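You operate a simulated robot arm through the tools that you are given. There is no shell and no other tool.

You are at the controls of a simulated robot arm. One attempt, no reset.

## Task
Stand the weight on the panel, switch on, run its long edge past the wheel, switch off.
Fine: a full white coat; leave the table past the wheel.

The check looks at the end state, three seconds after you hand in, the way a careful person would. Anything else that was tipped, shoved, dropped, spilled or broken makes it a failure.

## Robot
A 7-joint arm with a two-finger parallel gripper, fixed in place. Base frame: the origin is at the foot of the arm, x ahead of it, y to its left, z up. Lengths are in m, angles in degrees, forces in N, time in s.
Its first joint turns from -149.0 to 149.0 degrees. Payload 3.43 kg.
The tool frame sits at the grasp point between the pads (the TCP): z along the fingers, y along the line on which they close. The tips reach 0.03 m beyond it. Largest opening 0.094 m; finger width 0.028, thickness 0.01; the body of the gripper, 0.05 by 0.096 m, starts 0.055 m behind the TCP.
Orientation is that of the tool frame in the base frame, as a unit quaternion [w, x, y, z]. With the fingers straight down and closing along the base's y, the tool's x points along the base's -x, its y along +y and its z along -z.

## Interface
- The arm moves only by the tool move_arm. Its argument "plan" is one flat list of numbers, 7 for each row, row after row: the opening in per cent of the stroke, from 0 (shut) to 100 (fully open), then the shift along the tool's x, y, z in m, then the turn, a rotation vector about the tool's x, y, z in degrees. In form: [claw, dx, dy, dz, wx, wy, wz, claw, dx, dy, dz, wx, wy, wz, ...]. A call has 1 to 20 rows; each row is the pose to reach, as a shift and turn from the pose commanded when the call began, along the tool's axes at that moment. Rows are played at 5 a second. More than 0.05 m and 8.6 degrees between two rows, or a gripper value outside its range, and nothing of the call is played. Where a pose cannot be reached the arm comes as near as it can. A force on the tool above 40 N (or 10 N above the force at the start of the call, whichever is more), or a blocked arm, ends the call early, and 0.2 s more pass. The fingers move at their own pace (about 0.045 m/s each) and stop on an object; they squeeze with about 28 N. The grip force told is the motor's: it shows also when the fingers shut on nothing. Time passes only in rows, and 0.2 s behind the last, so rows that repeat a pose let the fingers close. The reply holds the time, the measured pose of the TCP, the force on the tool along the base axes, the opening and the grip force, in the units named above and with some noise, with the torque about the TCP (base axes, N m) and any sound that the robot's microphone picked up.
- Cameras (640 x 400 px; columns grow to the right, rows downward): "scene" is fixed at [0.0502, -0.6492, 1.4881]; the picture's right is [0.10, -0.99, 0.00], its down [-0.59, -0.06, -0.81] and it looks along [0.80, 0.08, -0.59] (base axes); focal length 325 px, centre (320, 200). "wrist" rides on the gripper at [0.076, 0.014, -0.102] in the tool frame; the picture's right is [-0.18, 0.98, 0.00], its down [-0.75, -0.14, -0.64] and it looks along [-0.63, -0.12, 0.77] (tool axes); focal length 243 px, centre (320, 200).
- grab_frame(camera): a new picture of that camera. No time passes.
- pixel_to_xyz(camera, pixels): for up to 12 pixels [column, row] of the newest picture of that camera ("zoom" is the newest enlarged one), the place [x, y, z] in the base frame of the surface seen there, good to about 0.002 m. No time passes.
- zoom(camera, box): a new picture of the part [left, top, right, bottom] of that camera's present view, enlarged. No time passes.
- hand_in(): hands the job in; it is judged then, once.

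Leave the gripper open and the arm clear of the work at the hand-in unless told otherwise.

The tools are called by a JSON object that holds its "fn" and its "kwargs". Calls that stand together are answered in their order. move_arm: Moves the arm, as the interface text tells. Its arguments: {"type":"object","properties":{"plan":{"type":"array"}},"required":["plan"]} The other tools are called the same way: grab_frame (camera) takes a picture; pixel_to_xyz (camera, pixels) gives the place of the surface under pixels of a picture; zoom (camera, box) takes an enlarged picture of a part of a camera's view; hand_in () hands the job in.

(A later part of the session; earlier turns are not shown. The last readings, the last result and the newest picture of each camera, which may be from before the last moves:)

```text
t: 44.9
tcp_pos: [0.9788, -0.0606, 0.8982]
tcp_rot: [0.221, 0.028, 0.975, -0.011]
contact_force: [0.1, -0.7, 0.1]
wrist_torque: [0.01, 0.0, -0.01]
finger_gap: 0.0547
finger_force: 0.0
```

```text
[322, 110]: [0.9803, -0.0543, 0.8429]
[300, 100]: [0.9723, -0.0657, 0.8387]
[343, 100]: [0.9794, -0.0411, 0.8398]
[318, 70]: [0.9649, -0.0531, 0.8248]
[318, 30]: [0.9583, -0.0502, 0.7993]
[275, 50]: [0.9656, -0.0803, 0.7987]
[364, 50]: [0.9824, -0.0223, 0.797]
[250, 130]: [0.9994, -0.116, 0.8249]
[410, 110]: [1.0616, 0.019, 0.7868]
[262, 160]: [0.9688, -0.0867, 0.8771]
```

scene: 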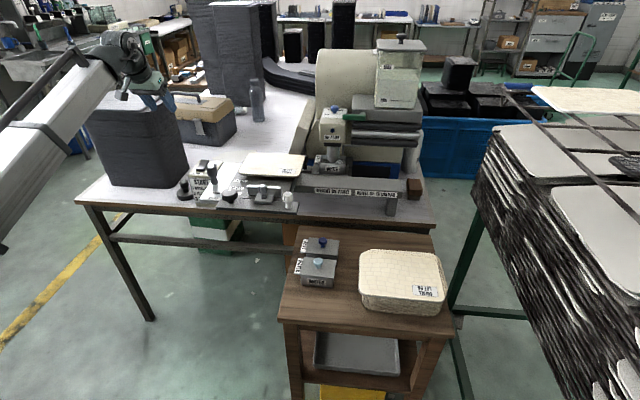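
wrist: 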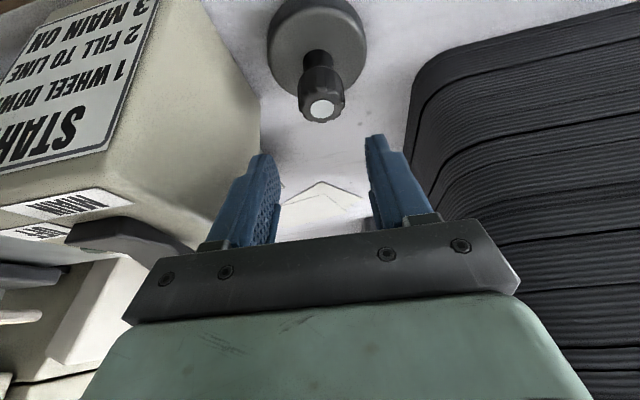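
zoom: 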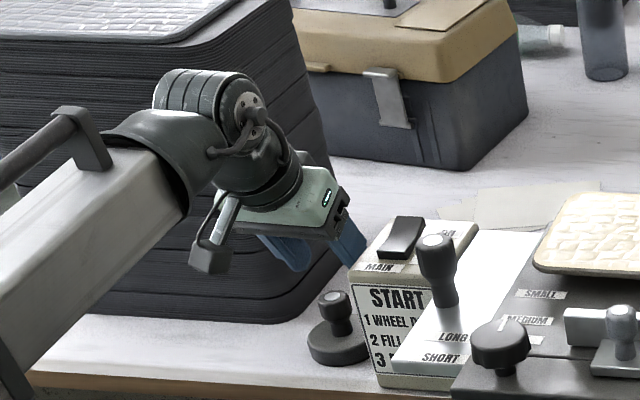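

Knob centre is y≈-0.0535, so I shift 7 mm in +y, descend to z 0.838 and close on the knob.

{"fn": "move_arm", "kwargs": {"plan": [58, 0.0, 0.007, 0.0, 0, 0, 0, 58, 0.009, 0.007, 0.018, 0, 0, 0, 58, 0.018, 0.007, 0.036, 0, 0, 0, 58, 0.026, 0.007, 0.054, 0, 0, 0, 58, 0.026, 0.007, 0.054, 0, 0, 0]}}

{"fn": "grab_frame", "kwargs": {"camera": "wrist"}}

{"fn": "zoom", "kwargs": {"camera": "scene", "box": [140, 140, 220, 210]}}

```text
t: 46.1
tcp_pos: [0.9784, -0.0549, 0.839]
tcp_rot: [0.222, 0.028, 0.975, -0.01]
contact_force: [-0.2, -0.5, 0.6]
wrist_torque: [0.0, -0.01, 0.02]
finger_gap: 0.0545
finger_force: 0.0
```

```text
taken
```

wrist: 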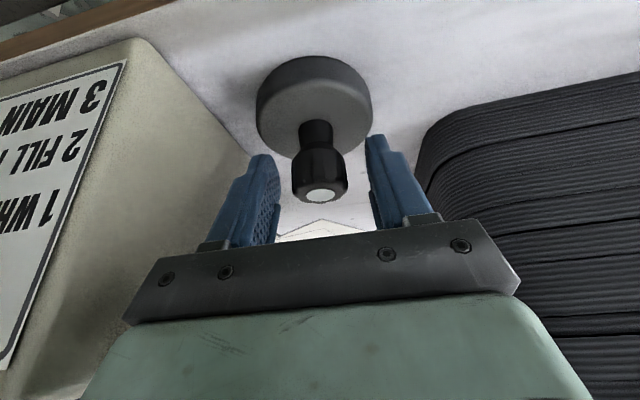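

```text
5.71 times, centred on (180, 175) of scene
```

zoom: 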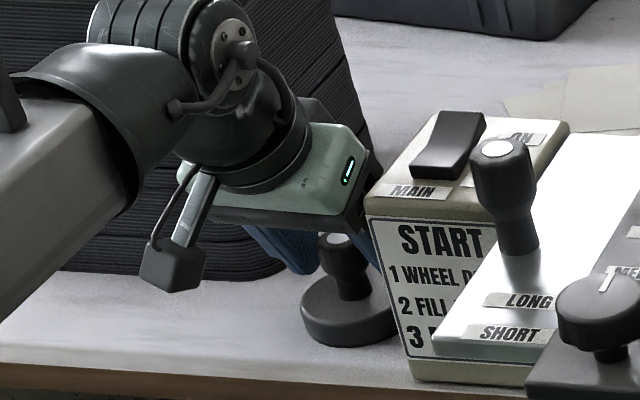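

The knob is between the fingers. Closing on it.

{"fn": "move_arm", "kwargs": {"plan": [40, 0, 0, 0, 0, 0, 0, 20, 0, 0, 0, 0, 0, 0, 0, 0, 0, 0, 0, 0, 0, 0, 0, 0, 0, 0, 0, 0]}}

{"fn": "move_arm", "kwargs": {"plan": [0, -0.0087, 0, -0.018, 0, 0, 0, 0, -0.0173, 0, -0.036, 0, 0, 0, 0, -0.0173, 0, -0.036, 0, 0, 0]}}

{"fn": "grab_frame", "kwargs": {"camera": "wrist"}}

{"fn": "zoom", "kwargs": {"camera": "scene", "box": [140, 140, 220, 210]}}

```text
t: 47.1
tcp_pos: [0.979, -0.0553, 0.8387]
tcp_rot: [0.222, 0.028, 0.975, -0.01]
contact_force: [0.8, 0.2, -0.2]
wrist_torque: [-0.02, -0.04, -0.08]
finger_gap: 0.0293
finger_force: 28.3
```

```text
t: 47.9
tcp_pos: [0.98, -0.0556, 0.8786]
tcp_rot: [0.223, 0.028, 0.974, -0.011]
contact_force: [0.3, -0.4, -6.2]
wrist_torque: [-0.04, -0.02, -0.02]
finger_gap: 0.0292
finger_force: 28.3
```

```text
taken
```

wrist: 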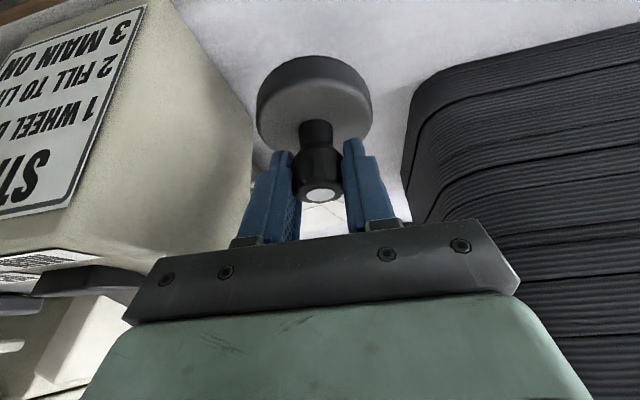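

```text
5.71 times, centred on (180, 175) of scene
```

zoom: 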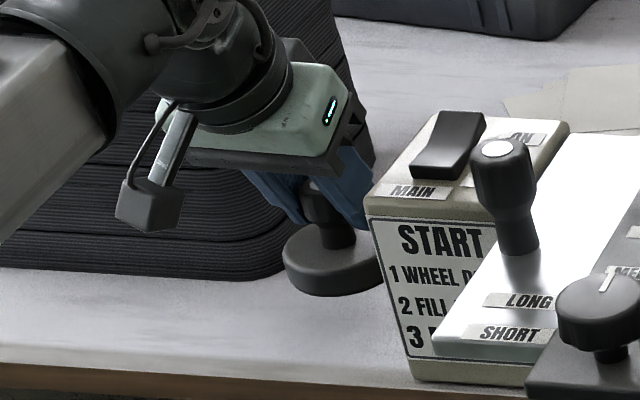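

The weight is held upright (about 0.63 kg, base bottom 58 mm below the TCP). I lift to 1.09, then carry it over the panel centre, yawing about the vertical only so it stays upright.

{"fn": "move_arm", "kwargs": {"plan": [0, -0.0153, 0, -0.0317, 0, 0, 0, 0, -0.0305, 0, -0.0633, 0, 0, 0, 0, -0.0458, 0, -0.095, 0, 0, 0, 0, -0.061, 0, -0.1267, 0, 0, 0, 0, -0.0763, 0, -0.1583, 0, 0, 0, 0, -0.0915, 0, -0.19, 0, 0, 0, 0, -0.0903, -0.042, -0.1906, 1.03, 0, 2.14, 0, -0.0891, -0.0839, -0.1912, 2.06, 0, 4.28, 0, -0.0879, -0.1259, -0.1918, 3.09, 0, 6.41, 0, -0.0867, -0.1678, -0.1924, 4.12, 0, 8.55, 0, -0.0854, -0.2098, -0.193, 5.15, 0, 10.7, 0, -0.0842, -0.2518, -0.1936, 6.18, 0, 12.8, 0, -0.083, -0.2937, -0.1942, 7.21, 0, 15.0, 0, -0.0818, -0.3357, -0.1948, 8.24, 0, 17.1, 0, -0.0818, -0.3357, -0.1948, 8.24, 0, 17.1]}}

{"fn": "grab_frame", "kwargs": {"camera": "scene"}}

{"fn": "grab_frame", "kwargs": {"camera": "wrist"}}

```text
t: 51.1
tcp_pos: [0.9492, -0.3875, 1.0926]
tcp_rot: [0.219, 0.189, 0.956, -0.047]
contact_force: [0.3, 0.4, -5.7]
wrist_torque: [-0.01, 0.02, -0.01]
finger_gap: 0.0293
finger_force: 28.6
```

```text
taken
```

scene: 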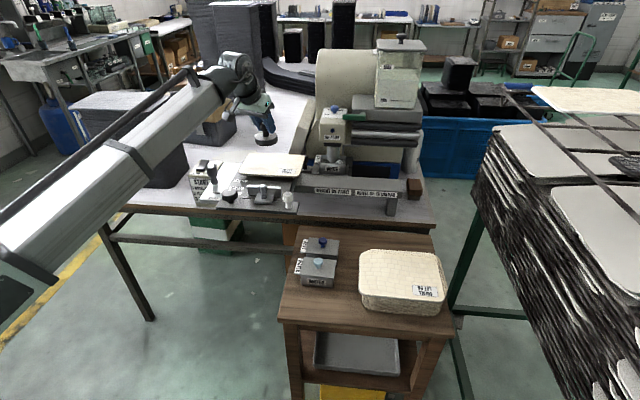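

```text
taken
```

wrist: 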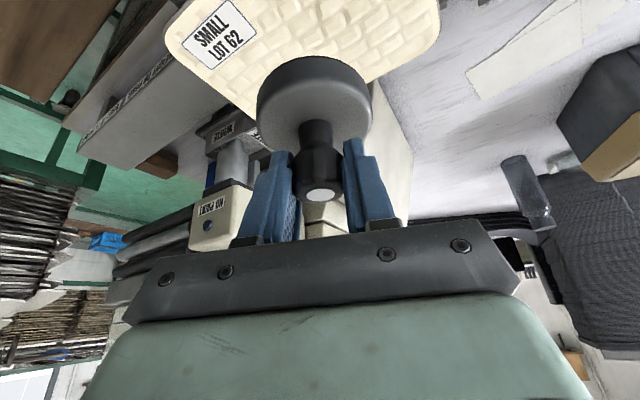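

The weight hangs over the panel centre. I descend to just above contact, then creep down.

{"fn": "move_arm", "kwargs": {"plan": [0, 0.0107, 0, 0.0225, 0, 0, 0, 0, 0.0215, 0, 0.0451, 0, 0, 0, 0, 0.0311, 0, 0.0654, 0, 0, 0, 0, 0.0332, 0, 0.07, 0, 0, 0, 0, 0.0343, 0, 0.0722, 0, 0, 0, 0, 0.0351, 0, 0.074, 0, 0, 0]}}

{"fn": "zoom", "kwargs": {"camera": "scene", "box": [225, 110, 325, 190]}}

```text
t: 52.5
tcp_pos: [0.9476, -0.3877, 1.0083]
tcp_rot: [0.218, 0.189, 0.956, -0.047]
contact_force: [0.3, 0.5, -5.7]
wrist_torque: [-0.02, 0.0, -0.03]
finger_gap: 0.0294
finger_force: 27.4
```

```text
5.00 times, centred on (275, 150) of scene
```

zoom: 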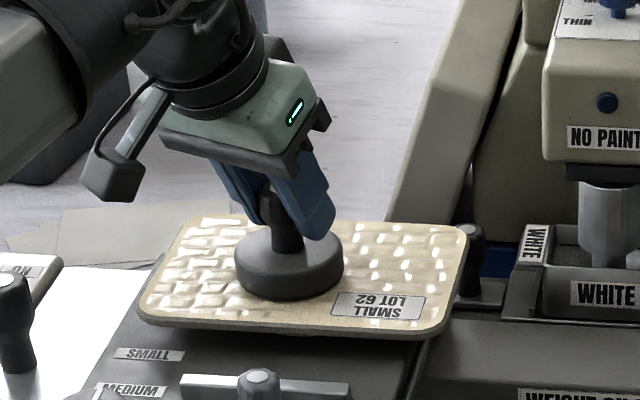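

It is almost touching, with the force still only the weight's own. I creep down in 1 mm steps.

{"fn": "move_arm", "kwargs": {"plan": [0, 0.0004, 0, 0.0009, 0, 0, 0, 0, 0.0009, 0, 0.0018, 0, 0, 0]}}

{"fn": "move_arm", "kwargs": {"plan": [0, 0.0004, 0, 0.0009, 0, 0, 0, 0, 0.0009, 0, 0.0018, 0, 0, 0]}}

```text
t: 53.1
tcp_pos: [0.9485, -0.3884, 1.0081]
tcp_rot: [0.219, 0.189, 0.956, -0.048]
contact_force: [0.5, -0.8, -5.7]
wrist_torque: [0.0, 0.04, 0.0]
finger_gap: 0.029
finger_force: 28.5
```

```text
t: 53.7
tcp_pos: [0.949, -0.3888, 1.0068]
tcp_rot: [0.22, 0.189, 0.956, -0.047]
contact_force: [0.0, -1.2, 3.1]
wrist_torque: [-0.03, 0.2, 0.02]
finger_gap: 0.0295
finger_force: 27.9
```

Contact: the force went from -5.7 to +3. I open to 55 mm and withdraw along the finger axis.

{"fn": "move_arm", "kwargs": {"plan": [40, 0, 0, 0, 0, 0, 0, 58, 0, 0, 0, 0, 0, 0, 58, 0, 0, 0, 0, 0, 0, 58, 0, 0, -0.02, 0, 0, 0, 58, 0, 0, -0.05, 0, 0, 0, 58, 0, 0, -0.08, 0, 0, 0, 58, 0, 0, -0.11, 0, 0, 0, 58, 0, 0, -0.11, 0, 0, 0]}}

{"fn": "zoom", "kwargs": {"camera": "scene", "box": [225, 110, 325, 190]}}

{"fn": "grab_frame", "kwargs": {"camera": "wrist"}}

```text
t: 55.5
tcp_pos: [0.9044, -0.3693, 1.1059]
tcp_rot: [0.218, 0.189, 0.956, -0.047]
contact_force: [0.3, -0.2, 0.4]
wrist_torque: [0.03, -0.01, 0.04]
finger_gap: 0.0546
finger_force: 0.0
```

```text
5.00 times, centred on (275, 150) of scene
```

zoom: 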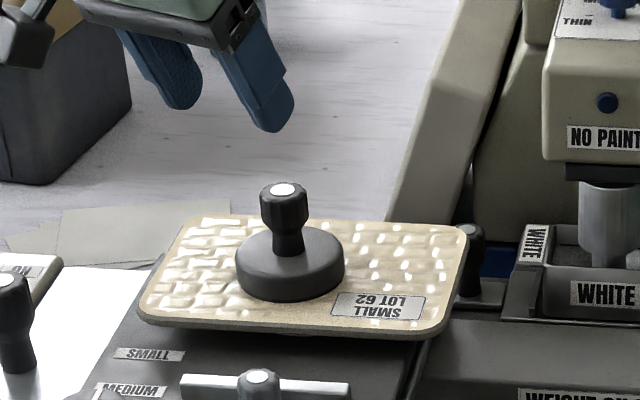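

```text
taken
```

wrist: 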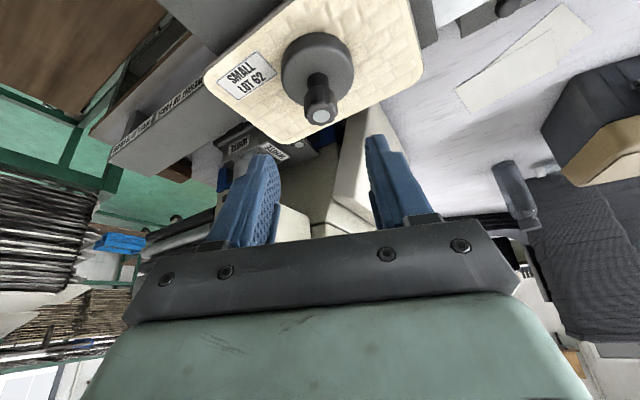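

The weight is standing on the panel. Next is the main switch. I measure the rocker and lamp.

{"fn": "zoom", "kwargs": {"camera": "scene", "box": [180, 150, 228, 180]}}

{"fn": "pixel_to_xyz", "kwargs": {"camera": "zoom", "pixels": [[235, 150], [270, 165], [255, 130], [290, 135], [270, 105], [305, 110], [285, 90], [320, 90], [360, 115], [230, 190], [340, 150], [400, 115]]}}

```text
13.33 times, centred on (204, 165) of scene
```

zoom: 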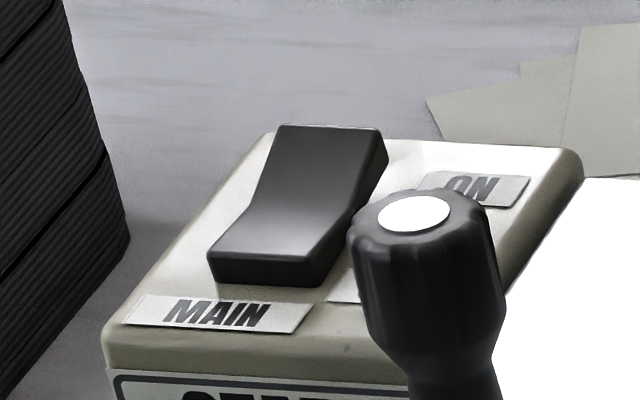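

```text
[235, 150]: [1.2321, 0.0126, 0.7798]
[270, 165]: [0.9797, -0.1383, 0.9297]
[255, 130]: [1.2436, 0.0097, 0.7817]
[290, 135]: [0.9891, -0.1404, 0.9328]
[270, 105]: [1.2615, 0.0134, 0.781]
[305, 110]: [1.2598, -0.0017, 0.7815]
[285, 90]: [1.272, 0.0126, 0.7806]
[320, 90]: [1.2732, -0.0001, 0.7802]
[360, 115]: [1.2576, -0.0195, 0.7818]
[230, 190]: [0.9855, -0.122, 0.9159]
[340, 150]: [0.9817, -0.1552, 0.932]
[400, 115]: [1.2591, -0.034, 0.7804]
```

Rocker: y≈-0.137 to -0.165, the ON end is the far end at x≈0.987, z≈0.932. I close the fist and go above the ON end.

{"fn": "move_arm", "kwargs": {"plan": [30, 0.0018, 0.039, 0.0003, -1, 0, -2.06, 0, 0.0036, 0.0778, 0.0005, -2, 0, -4.1, 0, 0.0054, 0.1168, 0.0008, -3, 0, -6.2, 0, 0.0071, 0.1557, 0.0011, -4, 0, -8.2, 0, 0.0089, 0.1946, 0.0013, -5, 0, -10.3, 0, 0.0107, 0.2335, 0.0016, -5.94, 0, -12.35, 0, 0.0215, 0.2335, 0.0242, -5.94, 0, -12.35, 0, 0.0322, 0.2335, 0.0468, -5.94, 0, -12.35, 0, 0.0322, 0.2335, 0.0468, -5.94, 0, -12.35]}}

{"fn": "grab_frame", "kwargs": {"camera": "wrist"}}

{"fn": "zoom", "kwargs": {"camera": "scene", "box": [150, 110, 250, 190]}}

```text
t: 57.5
tcp_pos: [0.9846, -0.1501, 1.0495]
tcp_rot: [0.221, 0.074, 0.972, -0.021]
contact_force: [0.2, 0.5, -0.2]
wrist_torque: [0.01, -0.01, -0.02]
finger_gap: 0.0
finger_force: 27.6
```

```text
taken
```

wrist: 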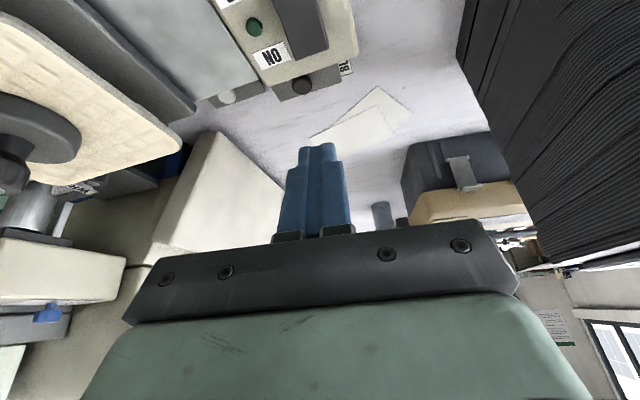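

```text
5.00 times, centred on (200, 150) of scene
```

zoom: 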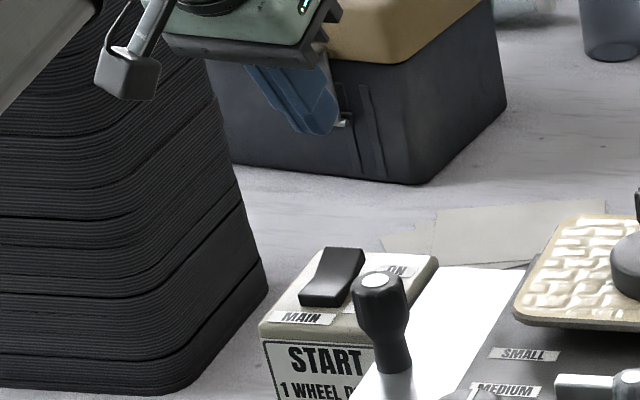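

I check the rocker's ON end from the wrist view before pressing.

{"fn": "pixel_to_xyz", "kwargs": {"camera": "wrist", "pixels": [[312, 45], [295, 50], [325, 40], [305, 15], [290, 20], [270, 55], [253, 27], [225, 95], [303, 85]]}}

```text
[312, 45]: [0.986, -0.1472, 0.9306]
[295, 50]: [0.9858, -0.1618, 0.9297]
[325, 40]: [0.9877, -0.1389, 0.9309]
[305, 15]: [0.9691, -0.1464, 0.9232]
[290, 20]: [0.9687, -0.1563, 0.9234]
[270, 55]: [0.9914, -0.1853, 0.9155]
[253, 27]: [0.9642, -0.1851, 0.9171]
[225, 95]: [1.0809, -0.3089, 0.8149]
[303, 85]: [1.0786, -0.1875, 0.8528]
```

ON end confirmed at (0.986, -0.149, 0.931). I press straight down.

{"fn": "move_arm", "kwargs": {"plan": [0, 0.0172, 0, 0.0361, 0, 0, 0, 0, 0.0302, 0, 0.0632, 0, 0, 0, 0, 0.0345, 0, 0.0722, 0, 0, 0, 0, 0.0366, 0, 0.0767, 0, 0, 0, 0, 0.0388, 0, 0.0812, 0, 0, 0, 0, 0.0405, 0, 0.0848, 0, 0, 0]}}

{"fn": "zoom", "kwargs": {"camera": "scene", "box": [170, 130, 250, 190]}}

{"fn": "zoom", "kwargs": {"camera": "wrist", "box": [200, 0, 440, 180]}}

```text
t: 59.0
tcp_pos: [0.9866, -0.152, 0.9594]
tcp_rot: [0.227, 0.073, 0.971, -0.022]
contact_force: [-0.2, 0.4, 10.1]
wrist_torque: [-0.01, -0.03, 0.02]
finger_gap: 0.0001
finger_force: 28.3
stopped in row 6: the force on the tool passed its limit at 42 N (the readings are from after the stop); the commanded pose is now the measured one
```

```text
6.67 times, centred on (210, 160) of scene
```

zoom: 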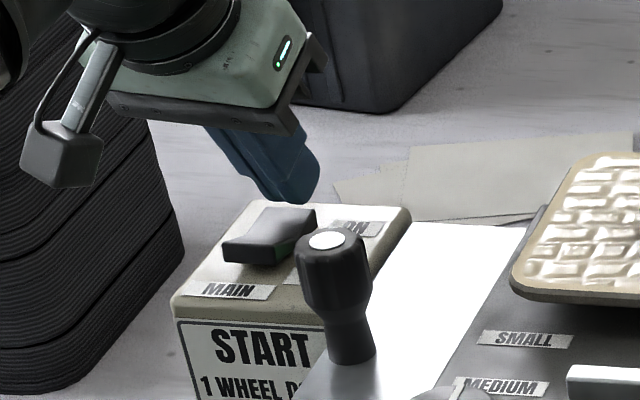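

```text
2.22 times, centred on (320, 90) of wrist
```

zoom: 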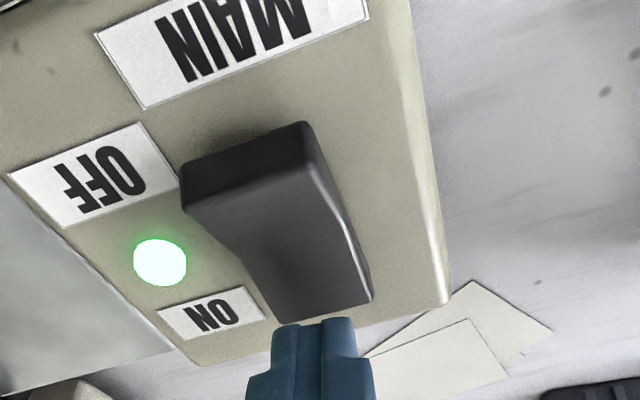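

The rocker flipped and the green lamp is on. I lift off and check the wheel and the NO PAINT lamp.

{"fn": "move_arm", "kwargs": {"plan": [0, -0.0172, 0, -0.0361, 0, 0, 0, 0, -0.0345, 0, -0.0722, 0, 0, 0, 0, -0.056, 0, -0.1173, 0, 0, 0, 0, -0.056, 0, -0.1173, 0, 0, 0]}}

{"fn": "zoom", "kwargs": {"camera": "scene", "box": [310, 100, 374, 180]}}

{"fn": "grab_frame", "kwargs": {"camera": "scene"}}

{"fn": "zoom", "kwargs": {"camera": "scene", "box": [320, 140, 368, 175]}}

```text
t: 60.0
tcp_pos: [0.9856, -0.15, 1.0876]
tcp_rot: [0.224, 0.073, 0.972, -0.022]
contact_force: [-0.6, 0.1, -0.1]
wrist_torque: [-0.04, -0.01, -0.04]
finger_gap: 0.0
finger_force: 27.9
```

```text
5.00 times, centred on (342, 140) of scene
```

zoom: 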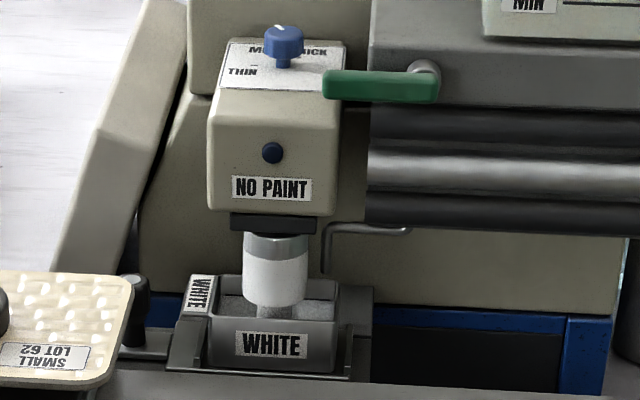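

```text
taken
```

scene: 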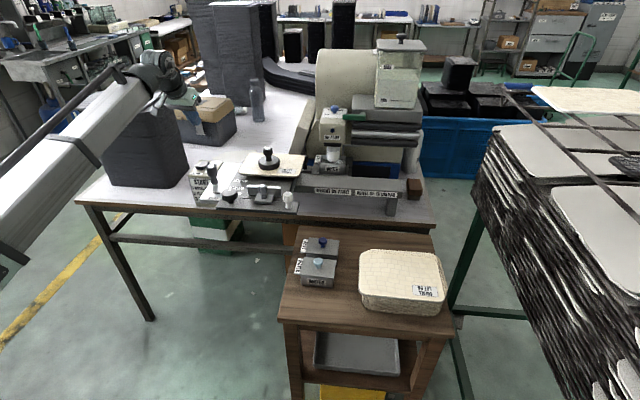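

```text
11.43 times, centred on (344, 158) of scene
```

zoom: 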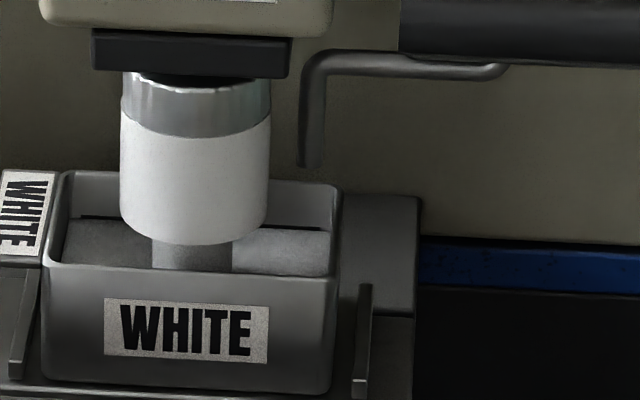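

The wheel now carries white paint and the NO PAINT lamp is dark. Next is the table push. I measure the table's left end and front strip to find a good push face.

{"fn": "zoom", "kwargs": {"camera": "scene", "box": [190, 165, 310, 225]}}

{"fn": "pixel_to_xyz", "kwargs": {"camera": "zoom", "pixels": [[145, 255], [160, 270], [120, 280], [300, 290], [540, 290], [575, 260], [45, 250], [100, 240], [210, 215], [190, 250], [525, 200], [525, 250]]}}

{"fn": "pixel_to_xyz", "kwargs": {"camera": "zoom", "pixels": [[170, 100], [200, 80], [260, 100], [115, 200], [80, 215], [400, 215], [395, 145], [395, 185], [560, 200], [500, 280], [150, 285], [220, 295]]}}

```text
5.33 times, centred on (250, 195) of scene
```

zoom: 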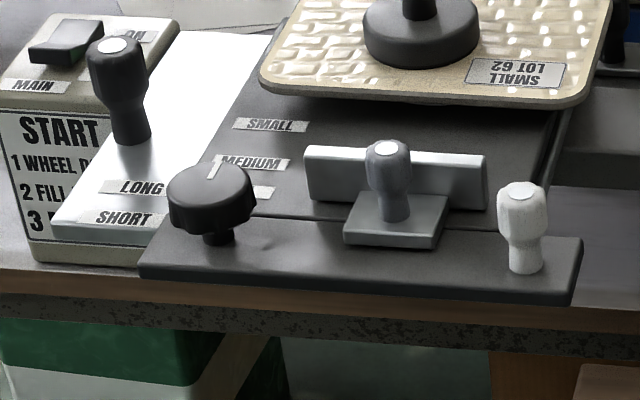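

```text
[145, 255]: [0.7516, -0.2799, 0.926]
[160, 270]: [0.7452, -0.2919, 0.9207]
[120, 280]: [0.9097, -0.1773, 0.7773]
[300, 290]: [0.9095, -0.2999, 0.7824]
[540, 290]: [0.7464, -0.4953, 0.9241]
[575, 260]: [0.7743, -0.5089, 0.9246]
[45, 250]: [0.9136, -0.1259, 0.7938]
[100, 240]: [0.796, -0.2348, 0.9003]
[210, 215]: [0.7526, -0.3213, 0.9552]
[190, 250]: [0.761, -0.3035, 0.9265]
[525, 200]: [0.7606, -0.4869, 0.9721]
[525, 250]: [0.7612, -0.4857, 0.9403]
```

```text
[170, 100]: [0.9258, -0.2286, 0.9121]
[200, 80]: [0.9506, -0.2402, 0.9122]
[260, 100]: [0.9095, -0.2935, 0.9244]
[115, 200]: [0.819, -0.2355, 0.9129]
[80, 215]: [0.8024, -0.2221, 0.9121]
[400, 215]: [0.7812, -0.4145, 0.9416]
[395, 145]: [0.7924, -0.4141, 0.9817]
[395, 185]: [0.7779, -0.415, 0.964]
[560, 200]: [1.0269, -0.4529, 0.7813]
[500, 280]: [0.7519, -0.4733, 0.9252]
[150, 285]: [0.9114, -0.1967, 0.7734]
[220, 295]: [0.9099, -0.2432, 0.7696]
```

Table strip: x 0.745–0.79, y -0.28 to -0.51, top z 0.925. Its left end face at y≈-0.28 overhangs the bench front, and a push there stays within reach for the whole stroke. I bring the closed fist around to the front at z≈1.03, squared to y.

{"fn": "move_arm", "kwargs": {"plan": [0, 0.0313, -0.0198, -0.006, -0.53, 0, -1.1, 0, 0.0625, -0.0396, -0.0121, -1.07, 0, -2.2, 0, 0.0938, -0.0594, -0.0181, -1.6, 0, -3.3, 0, 0.1251, -0.0793, -0.0241, -2.13, 0, -4.4, 0, 0.1564, -0.0991, -0.0301, -2.67, 0, -5.5, 0, 0.1876, -0.1189, -0.0362, -3.2, 0, -6.6, 0, 0.2189, -0.1387, -0.0422, -3.73, 0, -7.75, 0, 0.2189, -0.1387, -0.0422, -3.73, 0, -7.75]}}

{"fn": "grab_frame", "kwargs": {"camera": "wrist"}}

{"fn": "zoom", "kwargs": {"camera": "scene", "box": [130, 100, 310, 230]}}

```text
t: 61.8
tcp_pos: [0.7527, -0.2565, 1.0303]
tcp_rot: [0.226, -0.001, 0.974, -0.006]
contact_force: [-0.8, -0.2, 0.4]
wrist_torque: [-0.01, -0.01, 0.0]
finger_gap: 0.0
finger_force: 28.7
```

```text
taken
```

wrist: 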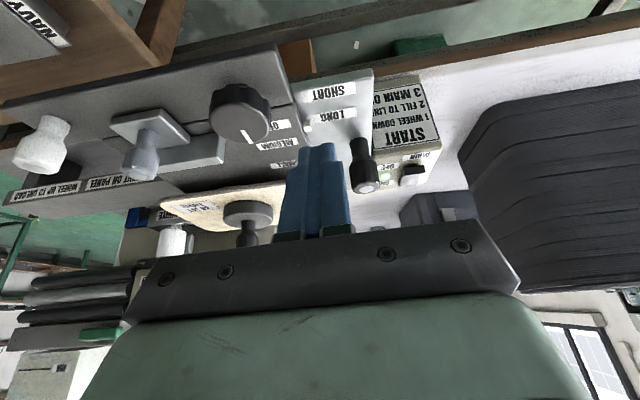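

```text
3.08 times, centred on (220, 165) of scene
```

zoom: 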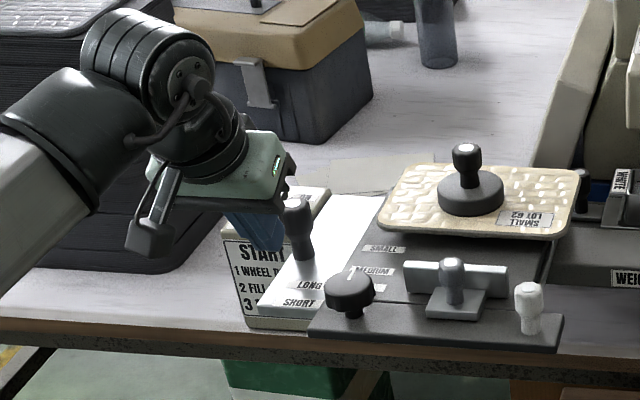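

{"fn": "pixel_to_xyz", "kwargs": {"camera": "wrist", "pixels": [[345, 82], [330, 84], [368, 75], [283, 55], [286, 75], [289, 95], [270, 52], [245, 90], [240, 135], [40, 125]]}}

{"fn": "zoom", "kwargs": {"camera": "wrist", "box": [180, 30, 420, 180]}}

```text
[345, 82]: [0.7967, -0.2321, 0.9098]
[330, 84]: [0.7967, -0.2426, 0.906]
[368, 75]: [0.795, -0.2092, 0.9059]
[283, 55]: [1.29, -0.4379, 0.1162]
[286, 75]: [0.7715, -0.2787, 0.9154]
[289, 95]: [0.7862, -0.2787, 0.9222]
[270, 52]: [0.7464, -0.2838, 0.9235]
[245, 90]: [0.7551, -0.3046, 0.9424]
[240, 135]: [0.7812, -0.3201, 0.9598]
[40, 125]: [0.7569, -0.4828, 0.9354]
```

```text
2.67 times, centred on (300, 105) of wrist
```

zoom: 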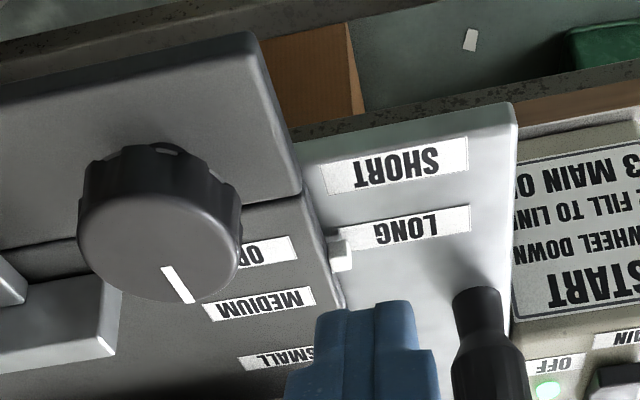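

The strip's left face is at y=-0.2787 (x 0.745–0.787) and the silver plate's end is at x=0.796. I lower the fist beside the strip face.

{"fn": "move_arm", "kwargs": {"plan": [0, 0.0132, 0.003, 0.027, 0, 0, 0, 0, 0.0264, 0.003, 0.0539, 0, 0, 0, 0, 0.0352, 0.003, 0.0719, 0, 0, 0, 0, 0.0419, 0.003, 0.0856, 0, 0, 0, 0, 0.0419, 0.003, 0.0856, 0, 0, 0]}}

{"fn": "zoom", "kwargs": {"camera": "scene", "box": [180, 150, 280, 220]}}

{"fn": "grab_frame", "kwargs": {"camera": "wrist"}}

```text
t: 63.0
tcp_pos: [0.7536, -0.2535, 0.9348]
tcp_rot: [0.226, 0.0, 0.974, -0.005]
contact_force: [-0.6, 0.2, 0.7]
wrist_torque: [-0.02, 0.0, -0.02]
finger_gap: 0.0001
finger_force: 28.2
```

```text
5.71 times, centred on (230, 185) of scene
```

zoom: 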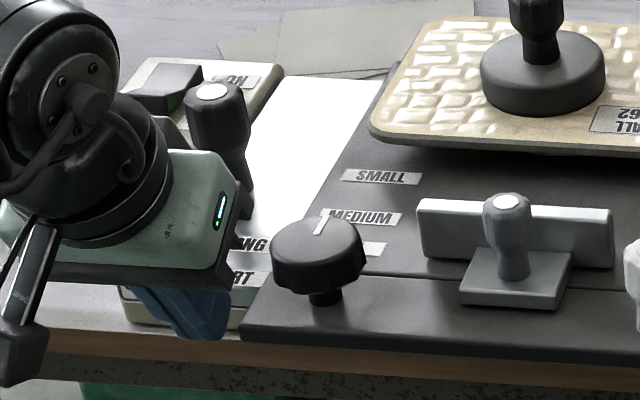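

```text
taken
```

wrist: 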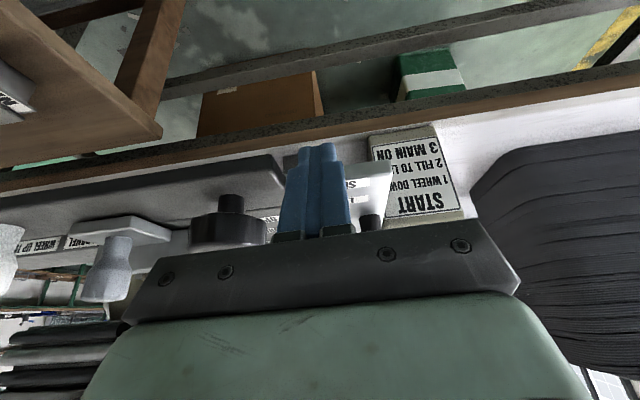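

The fist is beside the strip face. I raise it 4 mm for dial clearance and start pushing gently in -y.

{"fn": "move_arm", "kwargs": {"plan": [0, -0.0018, -0.004, -0.0036, 0, 0, 0, 0, -0.0018, -0.01, -0.0036, 0, 0, 0, 0, -0.0018, -0.015, -0.0036, 0, 0, 0, 0, -0.0018, -0.02, -0.0036, 0, 0, 0, 0, -0.0018, -0.026, -0.0036, 0, 0, 0, 0, -0.0018, -0.032, -0.0036, 0, 0, 0, 0, -0.0018, -0.038, -0.0036, 0, 0, 0]}}

{"fn": "grab_frame", "kwargs": {"camera": "scene"}}

{"fn": "zoom", "kwargs": {"camera": "scene", "box": [190, 130, 350, 220]}}

```text
t: 64.6
tcp_pos: [0.751, -0.292, 0.9382]
tcp_rot: [0.226, 0.0, 0.974, -0.006]
contact_force: [0.3, -0.7, -0.5]
wrist_torque: [-0.02, 0.03, 0.0]
finger_gap: 0.0
finger_force: 27.9
```

```text
taken
```

scene: 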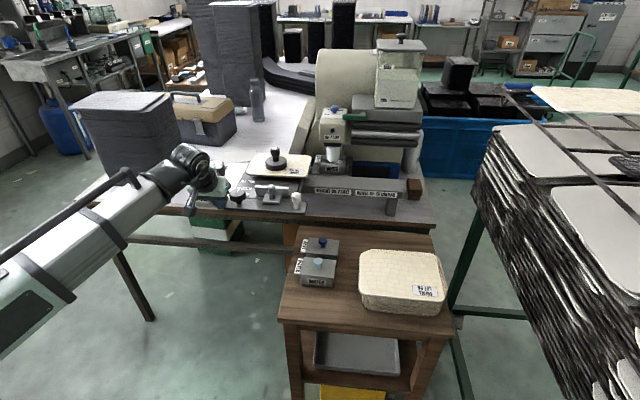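

```text
4.00 times, centred on (270, 175) of scene
```

zoom: 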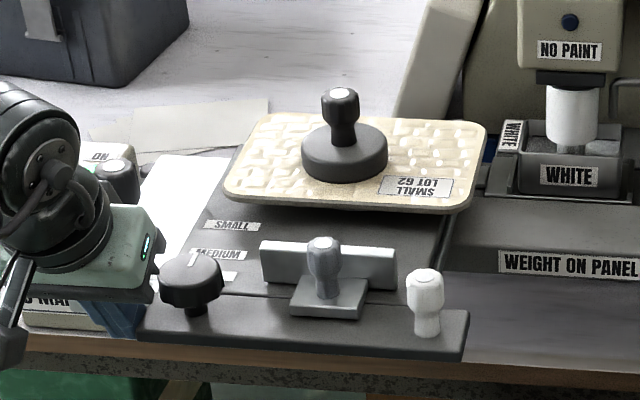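

The table slides easily, and the panel and weight are riding along. I continue slowly for 8 cm and inspect the wheel contact.

{"fn": "move_arm", "kwargs": {"plan": [0, 0, -0.006, 0, 0, 0, 0, 0, 0, -0.012, 0, 0, 0, 0, 0, 0, -0.018, 0, 0, 0, 0, 0, 0, -0.024, 0, 0, 0, 0, 0, 0, -0.03, 0, 0, 0, 0, 0, 0, -0.036, 0, 0, 0, 0, 0, 0, -0.042, 0, 0, 0, 0, 0, 0, -0.048, 0, 0, 0, 0, 0, 0, -0.054, 0, 0, 0, 0, 0, 0, -0.06, 0, 0, 0, 0, 0, 0, -0.066, 0, 0, 0, 0, 0, 0, -0.072, 0, 0, 0, 0, 0, 0, -0.078, 0, 0, 0, 0, 0, 0, -0.084, 0, 0, 0, 0]}}

{"fn": "zoom", "kwargs": {"camera": "scene", "box": [210, 130, 370, 220]}}

{"fn": "zoom", "kwargs": {"camera": "scene", "box": [300, 140, 360, 185]}}

```text
t: 67.6
tcp_pos: [0.7533, -0.376, 0.9417]
tcp_rot: [0.227, -0.001, 0.974, -0.005]
contact_force: [-0.1, 0.5, 0.5]
wrist_torque: [0.01, 0.02, 0.02]
finger_gap: 0.0
finger_force: 28.0
```

```text
4.00 times, centred on (290, 175) of scene
```

zoom: 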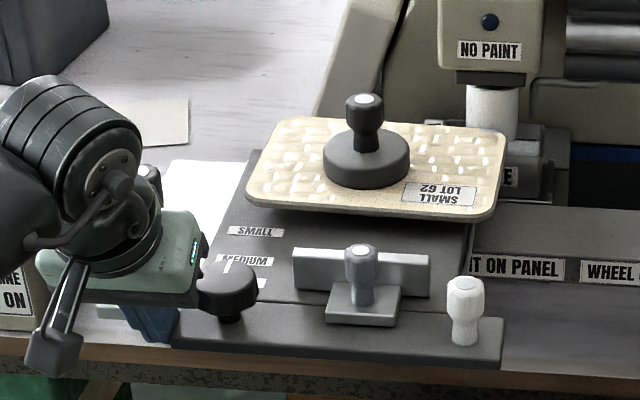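

```text
8.89 times, centred on (330, 162) of scene
```

zoom: 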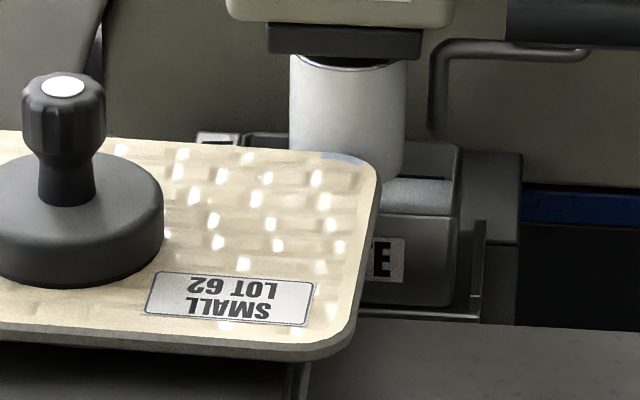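

The panel's leading corner is touching the drum, a pale film shows at the corner (345,157), and panel and weight stay put. I continue at the same slow speed.

{"fn": "move_arm", "kwargs": {"plan": [0, 0, -0.006, 0, 0, 0, 0, 0, 0, -0.012, 0, 0, 0, 0, 0, 0, -0.018, 0, 0, 0, 0, 0, 0, -0.024, 0, 0, 0, 0, 0, 0, -0.03, 0, 0, 0, 0, 0, 0, -0.036, 0, 0, 0, 0, 0, 0, -0.042, 0, 0, 0, 0, 0, 0, -0.048, 0, 0, 0, 0, 0, 0, -0.054, 0, 0, 0, 0, 0, 0, -0.06, 0, 0, 0, 0]}}

{"fn": "zoom", "kwargs": {"camera": "scene", "box": [210, 130, 370, 220]}}

{"fn": "zoom", "kwargs": {"camera": "scene", "box": [310, 140, 370, 185]}}

```text
t: 69.8
tcp_pos: [0.7516, -0.4368, 0.9405]
tcp_rot: [0.226, 0.0, 0.974, -0.005]
contact_force: [0.0, -0.5, 0.5]
wrist_torque: [0.02, 0.02, -0.01]
finger_gap: 0.0
finger_force: 28.0
```

```text
4.00 times, centred on (290, 175) of scene
```

zoom: 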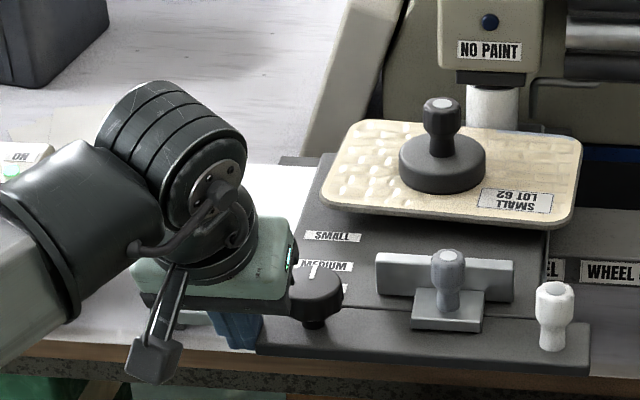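

```text
8.89 times, centred on (340, 162) of scene
```

zoom: 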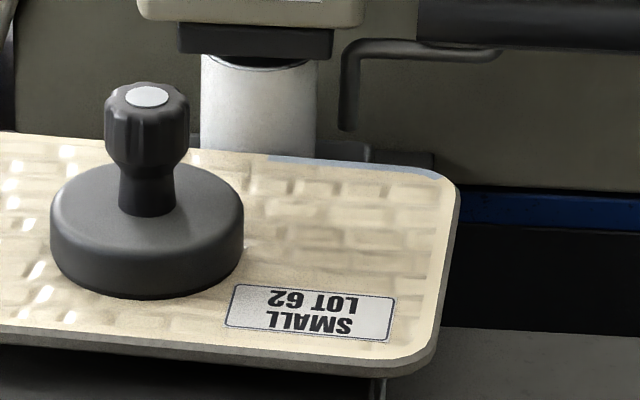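

A continuous coated band is visible along the far edge right of the wheel, from (265,157) to (440,178). I keep going at the same speed.

{"fn": "move_arm", "kwargs": {"plan": [0, 0, -0.006, 0, 0, 0, 0, 0, 0, -0.012, 0, 0, 0, 0, 0, 0, -0.018, 0, 0, 0, 0, 0, 0, -0.024, 0, 0, 0, 0, 0, 0, -0.03, 0, 0, 0, 0, 0, 0, -0.036, 0, 0, 0, 0, 0, 0, -0.042, 0, 0, 0, 0, 0, 0, -0.048, 0, 0, 0, 0, 0, 0, -0.054, 0, 0, 0, 0, 0, 0, -0.06, 0, 0, 0, 0, 0, 0, -0.066, 0, 0, 0, 0, 0, 0, -0.072, 0, 0, 0, 0, 0, 0, -0.078, 0, 0, 0, 0, 0, 0, -0.084, 0, 0, 0, 0, 0, 0, -0.09, 0, 0, 0, 0]}}

{"fn": "zoom", "kwargs": {"camera": "scene", "box": [240, 120, 420, 220]}}

{"fn": "zoom", "kwargs": {"camera": "scene", "box": [320, 140, 400, 190]}}

```text
t: 73.0
tcp_pos: [0.751, -0.5246, 0.9398]
tcp_rot: [0.226, 0.0, 0.974, -0.006]
contact_force: [-1.2, -1.2, 0.3]
wrist_torque: [0.01, 0.01, 0.03]
finger_gap: 0.0
finger_force: 28.1
```

```text
3.56 times, centred on (330, 170) of scene
```

zoom: 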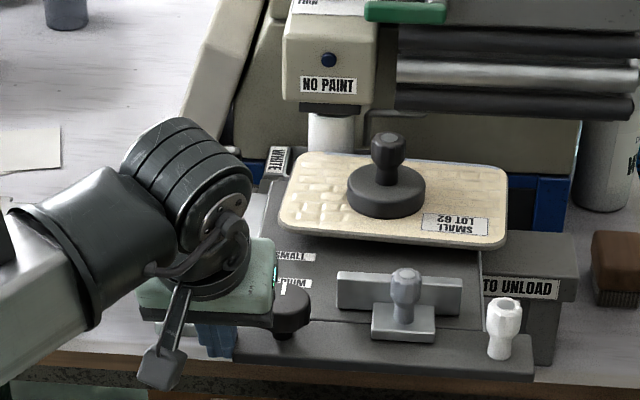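

```text
8.00 times, centred on (360, 165) of scene
```

zoom: 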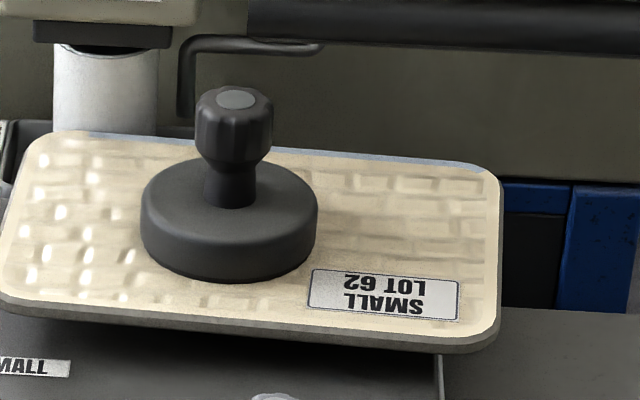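

The coat follows along. The panel's trailing end is now at y≈-0.556. I push another 6 cm to clear the wheel and watch for an end stop.

{"fn": "move_arm", "kwargs": {"plan": [0, 0, -0.006, 0, 0, 0, 0, 0, 0, -0.012, 0, 0, 0, 0, 0, 0, -0.018, 0, 0, 0, 0, 0, 0, -0.024, 0, 0, 0, 0, 0, 0, -0.03, 0, 0, 0, 0, 0, 0, -0.036, 0, 0, 0, 0, 0, 0, -0.042, 0, 0, 0, 0, 0, 0, -0.048, 0, 0, 0, 0, 0, 0, -0.054, 0, 0, 0, 0, 0, 0, -0.06, 0, 0, 0, 0]}}

{"fn": "zoom", "kwargs": {"camera": "scene", "box": [240, 120, 440, 230]}}

{"fn": "zoom", "kwargs": {"camera": "scene", "box": [320, 140, 410, 195]}}

```text
t: 75.2
tcp_pos: [0.7505, -0.5871, 0.9427]
tcp_rot: [0.225, -0.001, 0.974, -0.005]
contact_force: [-0.3, 0.3, 0.0]
wrist_torque: [-0.02, 0.0, 0.0]
finger_gap: 0.0
finger_force: 28.7
```

```text
3.20 times, centred on (340, 175) of scene
```

zoom: 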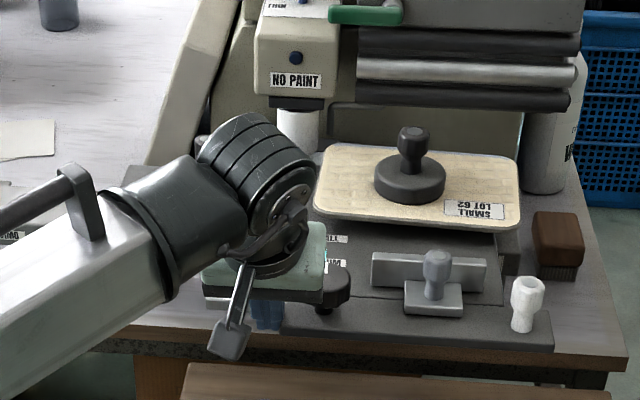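

```text
7.11 times, centred on (365, 168) of scene
```

zoom: 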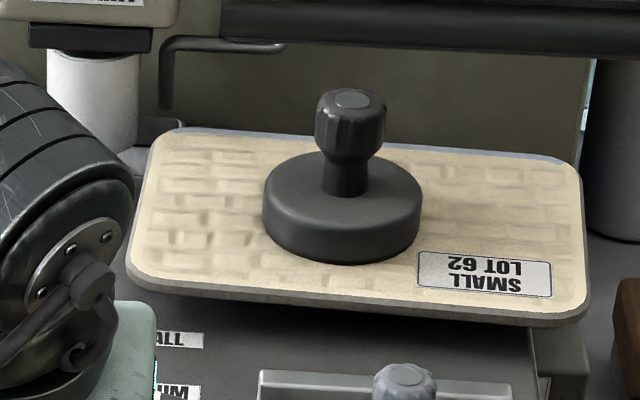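

The whole far edge has passed the wheel with a continuous band. I push another 2.5 cm so the table sits clearly past the wheel.

{"fn": "move_arm", "kwargs": {"plan": [0, 0, -0.005, 0, 0, 0, 0, 0, 0, -0.01, 0, 0, 0, 0, 0, 0, -0.015, 0, 0, 0, 0, 0, 0, -0.02, 0, 0, 0, 0, 0, 0, -0.025, 0, 0, 0, 0]}}

{"fn": "zoom", "kwargs": {"camera": "scene", "box": [240, 120, 440, 230]}}

```text
t: 76.4
tcp_pos: [0.751, -0.6115, 0.942]
tcp_rot: [0.226, 0.0, 0.974, -0.005]
contact_force: [-0.2, 0.0, -0.4]
wrist_torque: [-0.01, 0.0, 0.0]
finger_gap: 0.0
finger_force: 27.7
```

```text
3.20 times, centred on (340, 175) of scene
```

zoom: 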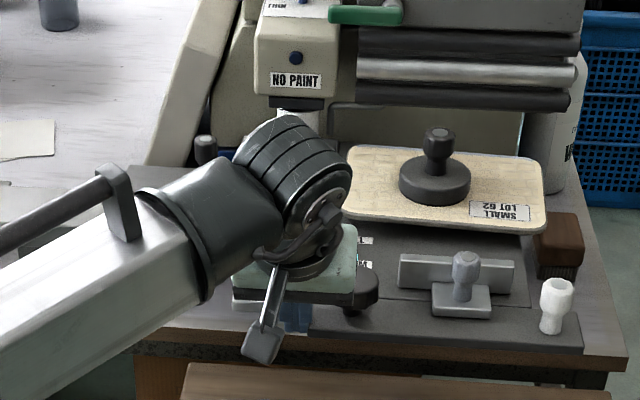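

Before pushing further, I check the clearance to the jug and the brush on the right.

{"fn": "pixel_to_xyz", "kwargs": {"camera": "scene", "pixels": [[404, 165], [412, 170], [406, 150], [415, 187], [408, 195], [420, 205], [409, 188], [400, 190], [417, 220], [415, 225]]}}

{"fn": "zoom", "kwargs": {"camera": "scene", "box": [340, 150, 440, 230]}}

```text
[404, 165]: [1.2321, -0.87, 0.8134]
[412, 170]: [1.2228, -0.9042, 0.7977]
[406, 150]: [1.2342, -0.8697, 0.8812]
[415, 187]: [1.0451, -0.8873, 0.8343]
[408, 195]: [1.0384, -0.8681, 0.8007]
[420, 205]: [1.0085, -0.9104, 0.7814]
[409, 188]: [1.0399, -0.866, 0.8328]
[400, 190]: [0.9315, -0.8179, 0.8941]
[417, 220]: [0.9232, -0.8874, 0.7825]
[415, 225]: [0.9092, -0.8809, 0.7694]
```

```text
5.00 times, centred on (390, 190) of scene
```

zoom: 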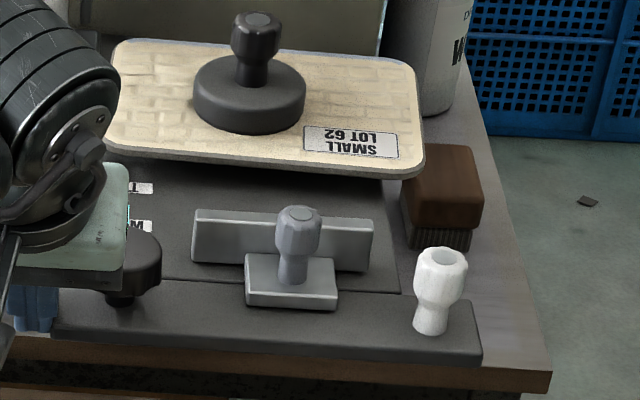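

Brush top is at z≈0.835 and the jug is at x≈1.23, both clear of the table and panel. I push another 3 cm toward the stop, slowly.

{"fn": "move_arm", "kwargs": {"plan": [0, 0, -0.005, 0, 0, 0, 0, 0, 0, -0.01, 0, 0, 0, 0, 0, 0, -0.015, 0, 0, 0, 0, 0, 0, -0.02, 0, 0, 0, 0, 0, 0, -0.025, 0, 0, 0, 0, 0, 0, -0.03, 0, 0, 0, 0]}}

{"fn": "move_arm", "kwargs": {"plan": [0, 0, 0.01, 0, 0, 0, 0, 0, 0, 0.03, 0, 0, 0, 0, 0, -0.01, 0.06, -0.02, 0, 0, 0, 0, -0.03, 0.09, -0.06, 0, 0, 0, 0, -0.045, 0.12, -0.09, 0, 0, 0, 0, -0.05, 0.16, -0.1, 0, 0, 0, 0, -0.05, 0.2, -0.1, 0, 0, 0, 0, -0.05, 0.24, -0.1, 0, 0, 0]}}

{"fn": "grab_frame", "kwargs": {"camera": "scene"}}

{"fn": "zoom", "kwargs": {"camera": "scene", "box": [230, 130, 430, 230]}}

```text
t: 77.8
tcp_pos: [0.7511, -0.641, 0.9435]
tcp_rot: [0.226, 0.0, 0.974, -0.006]
contact_force: [0.0, 0.3, 0.1]
wrist_torque: [0.01, -0.03, 0.03]
finger_gap: 0.0
finger_force: 27.8
```

```text
refused: row 4 steps farther than a row can; nothing moved
```

```text
taken
```

scene: 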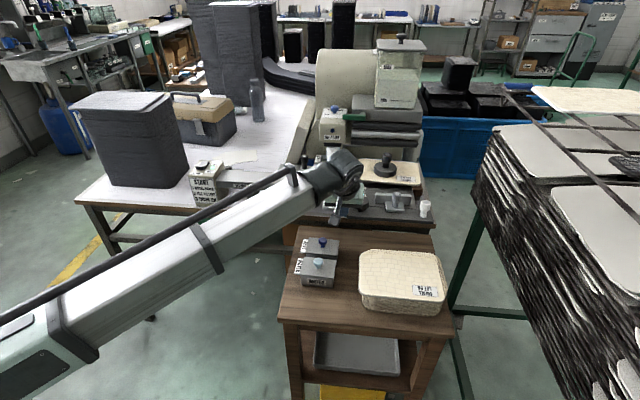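

```text
3.20 times, centred on (330, 180) of scene
```

zoom: 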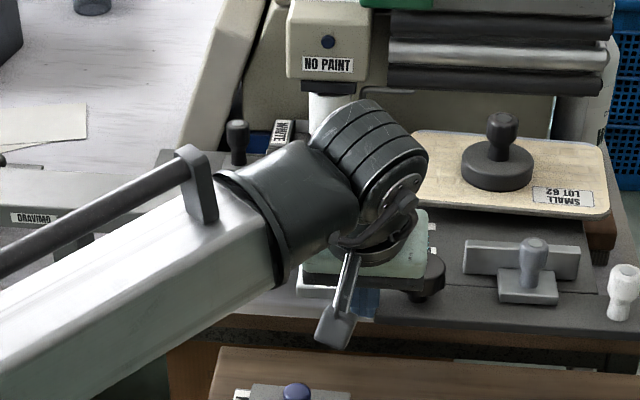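

The table has gone about 37 cm. A new sign appeared on the left rail, which was under the table before. I back the fist away in smaller steps and look.

{"fn": "move_arm", "kwargs": {"plan": [0, 0, 0.01, 0, 0, 0, 0, 0, 0, 0.03, 0, 0, 0, 0, 0, -0.008, 0.05, -0.016, 0, 0, 0, 0, -0.02, 0.07, -0.04, 0, 0, 0, 0, -0.032, 0.09, -0.064, 0, 0, 0, 0, -0.042, 0.115, -0.085, 0, 0, 0, 0, -0.05, 0.145, -0.1, 0, 0, 0, 0, -0.05, 0.185, -0.1, 0, 0, 0, 0, -0.05, 0.225, -0.1, 0, 0, 0, 0, -0.05, 0.265, -0.1, 0, 0, 0, 0, -0.05, 0.305, -0.1, 0, 0, 0, 0, -0.05, 0.345, -0.1, 0, 0, 0]}}

{"fn": "grab_frame", "kwargs": {"camera": "scene"}}

{"fn": "zoom", "kwargs": {"camera": "scene", "box": [180, 150, 340, 230]}}

{"fn": "zoom", "kwargs": {"camera": "scene", "box": [300, 130, 440, 230]}}

```text
t: 80.4
tcp_pos: [0.7528, -0.2917, 1.0532]
tcp_rot: [0.226, 0.0, 0.974, -0.005]
contact_force: [0.6, 0.9, -0.2]
wrist_torque: [-0.01, 0.03, 0.02]
finger_gap: 0.0
finger_force: 27.9
```

```text
taken
```

scene: 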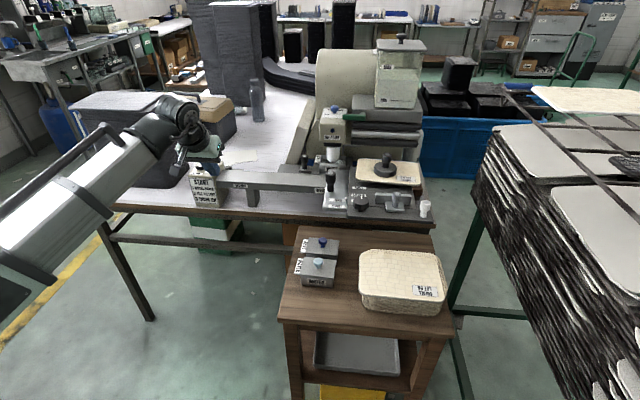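

```text
4.00 times, centred on (260, 190) of scene
```

zoom: 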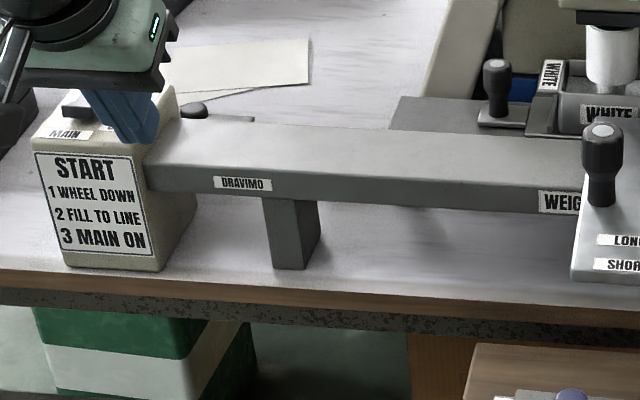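

```text
4.00 times, centred on (370, 180) of scene
```

zoom: 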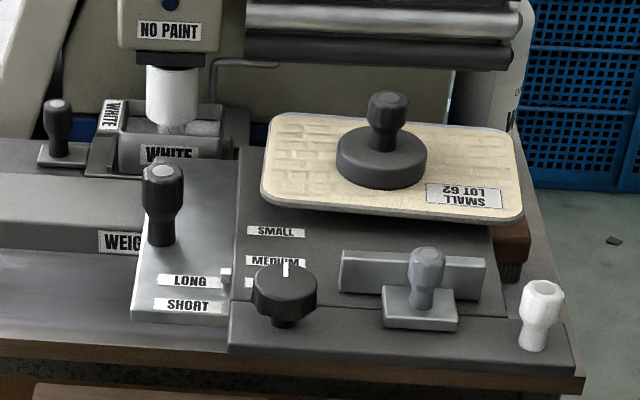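

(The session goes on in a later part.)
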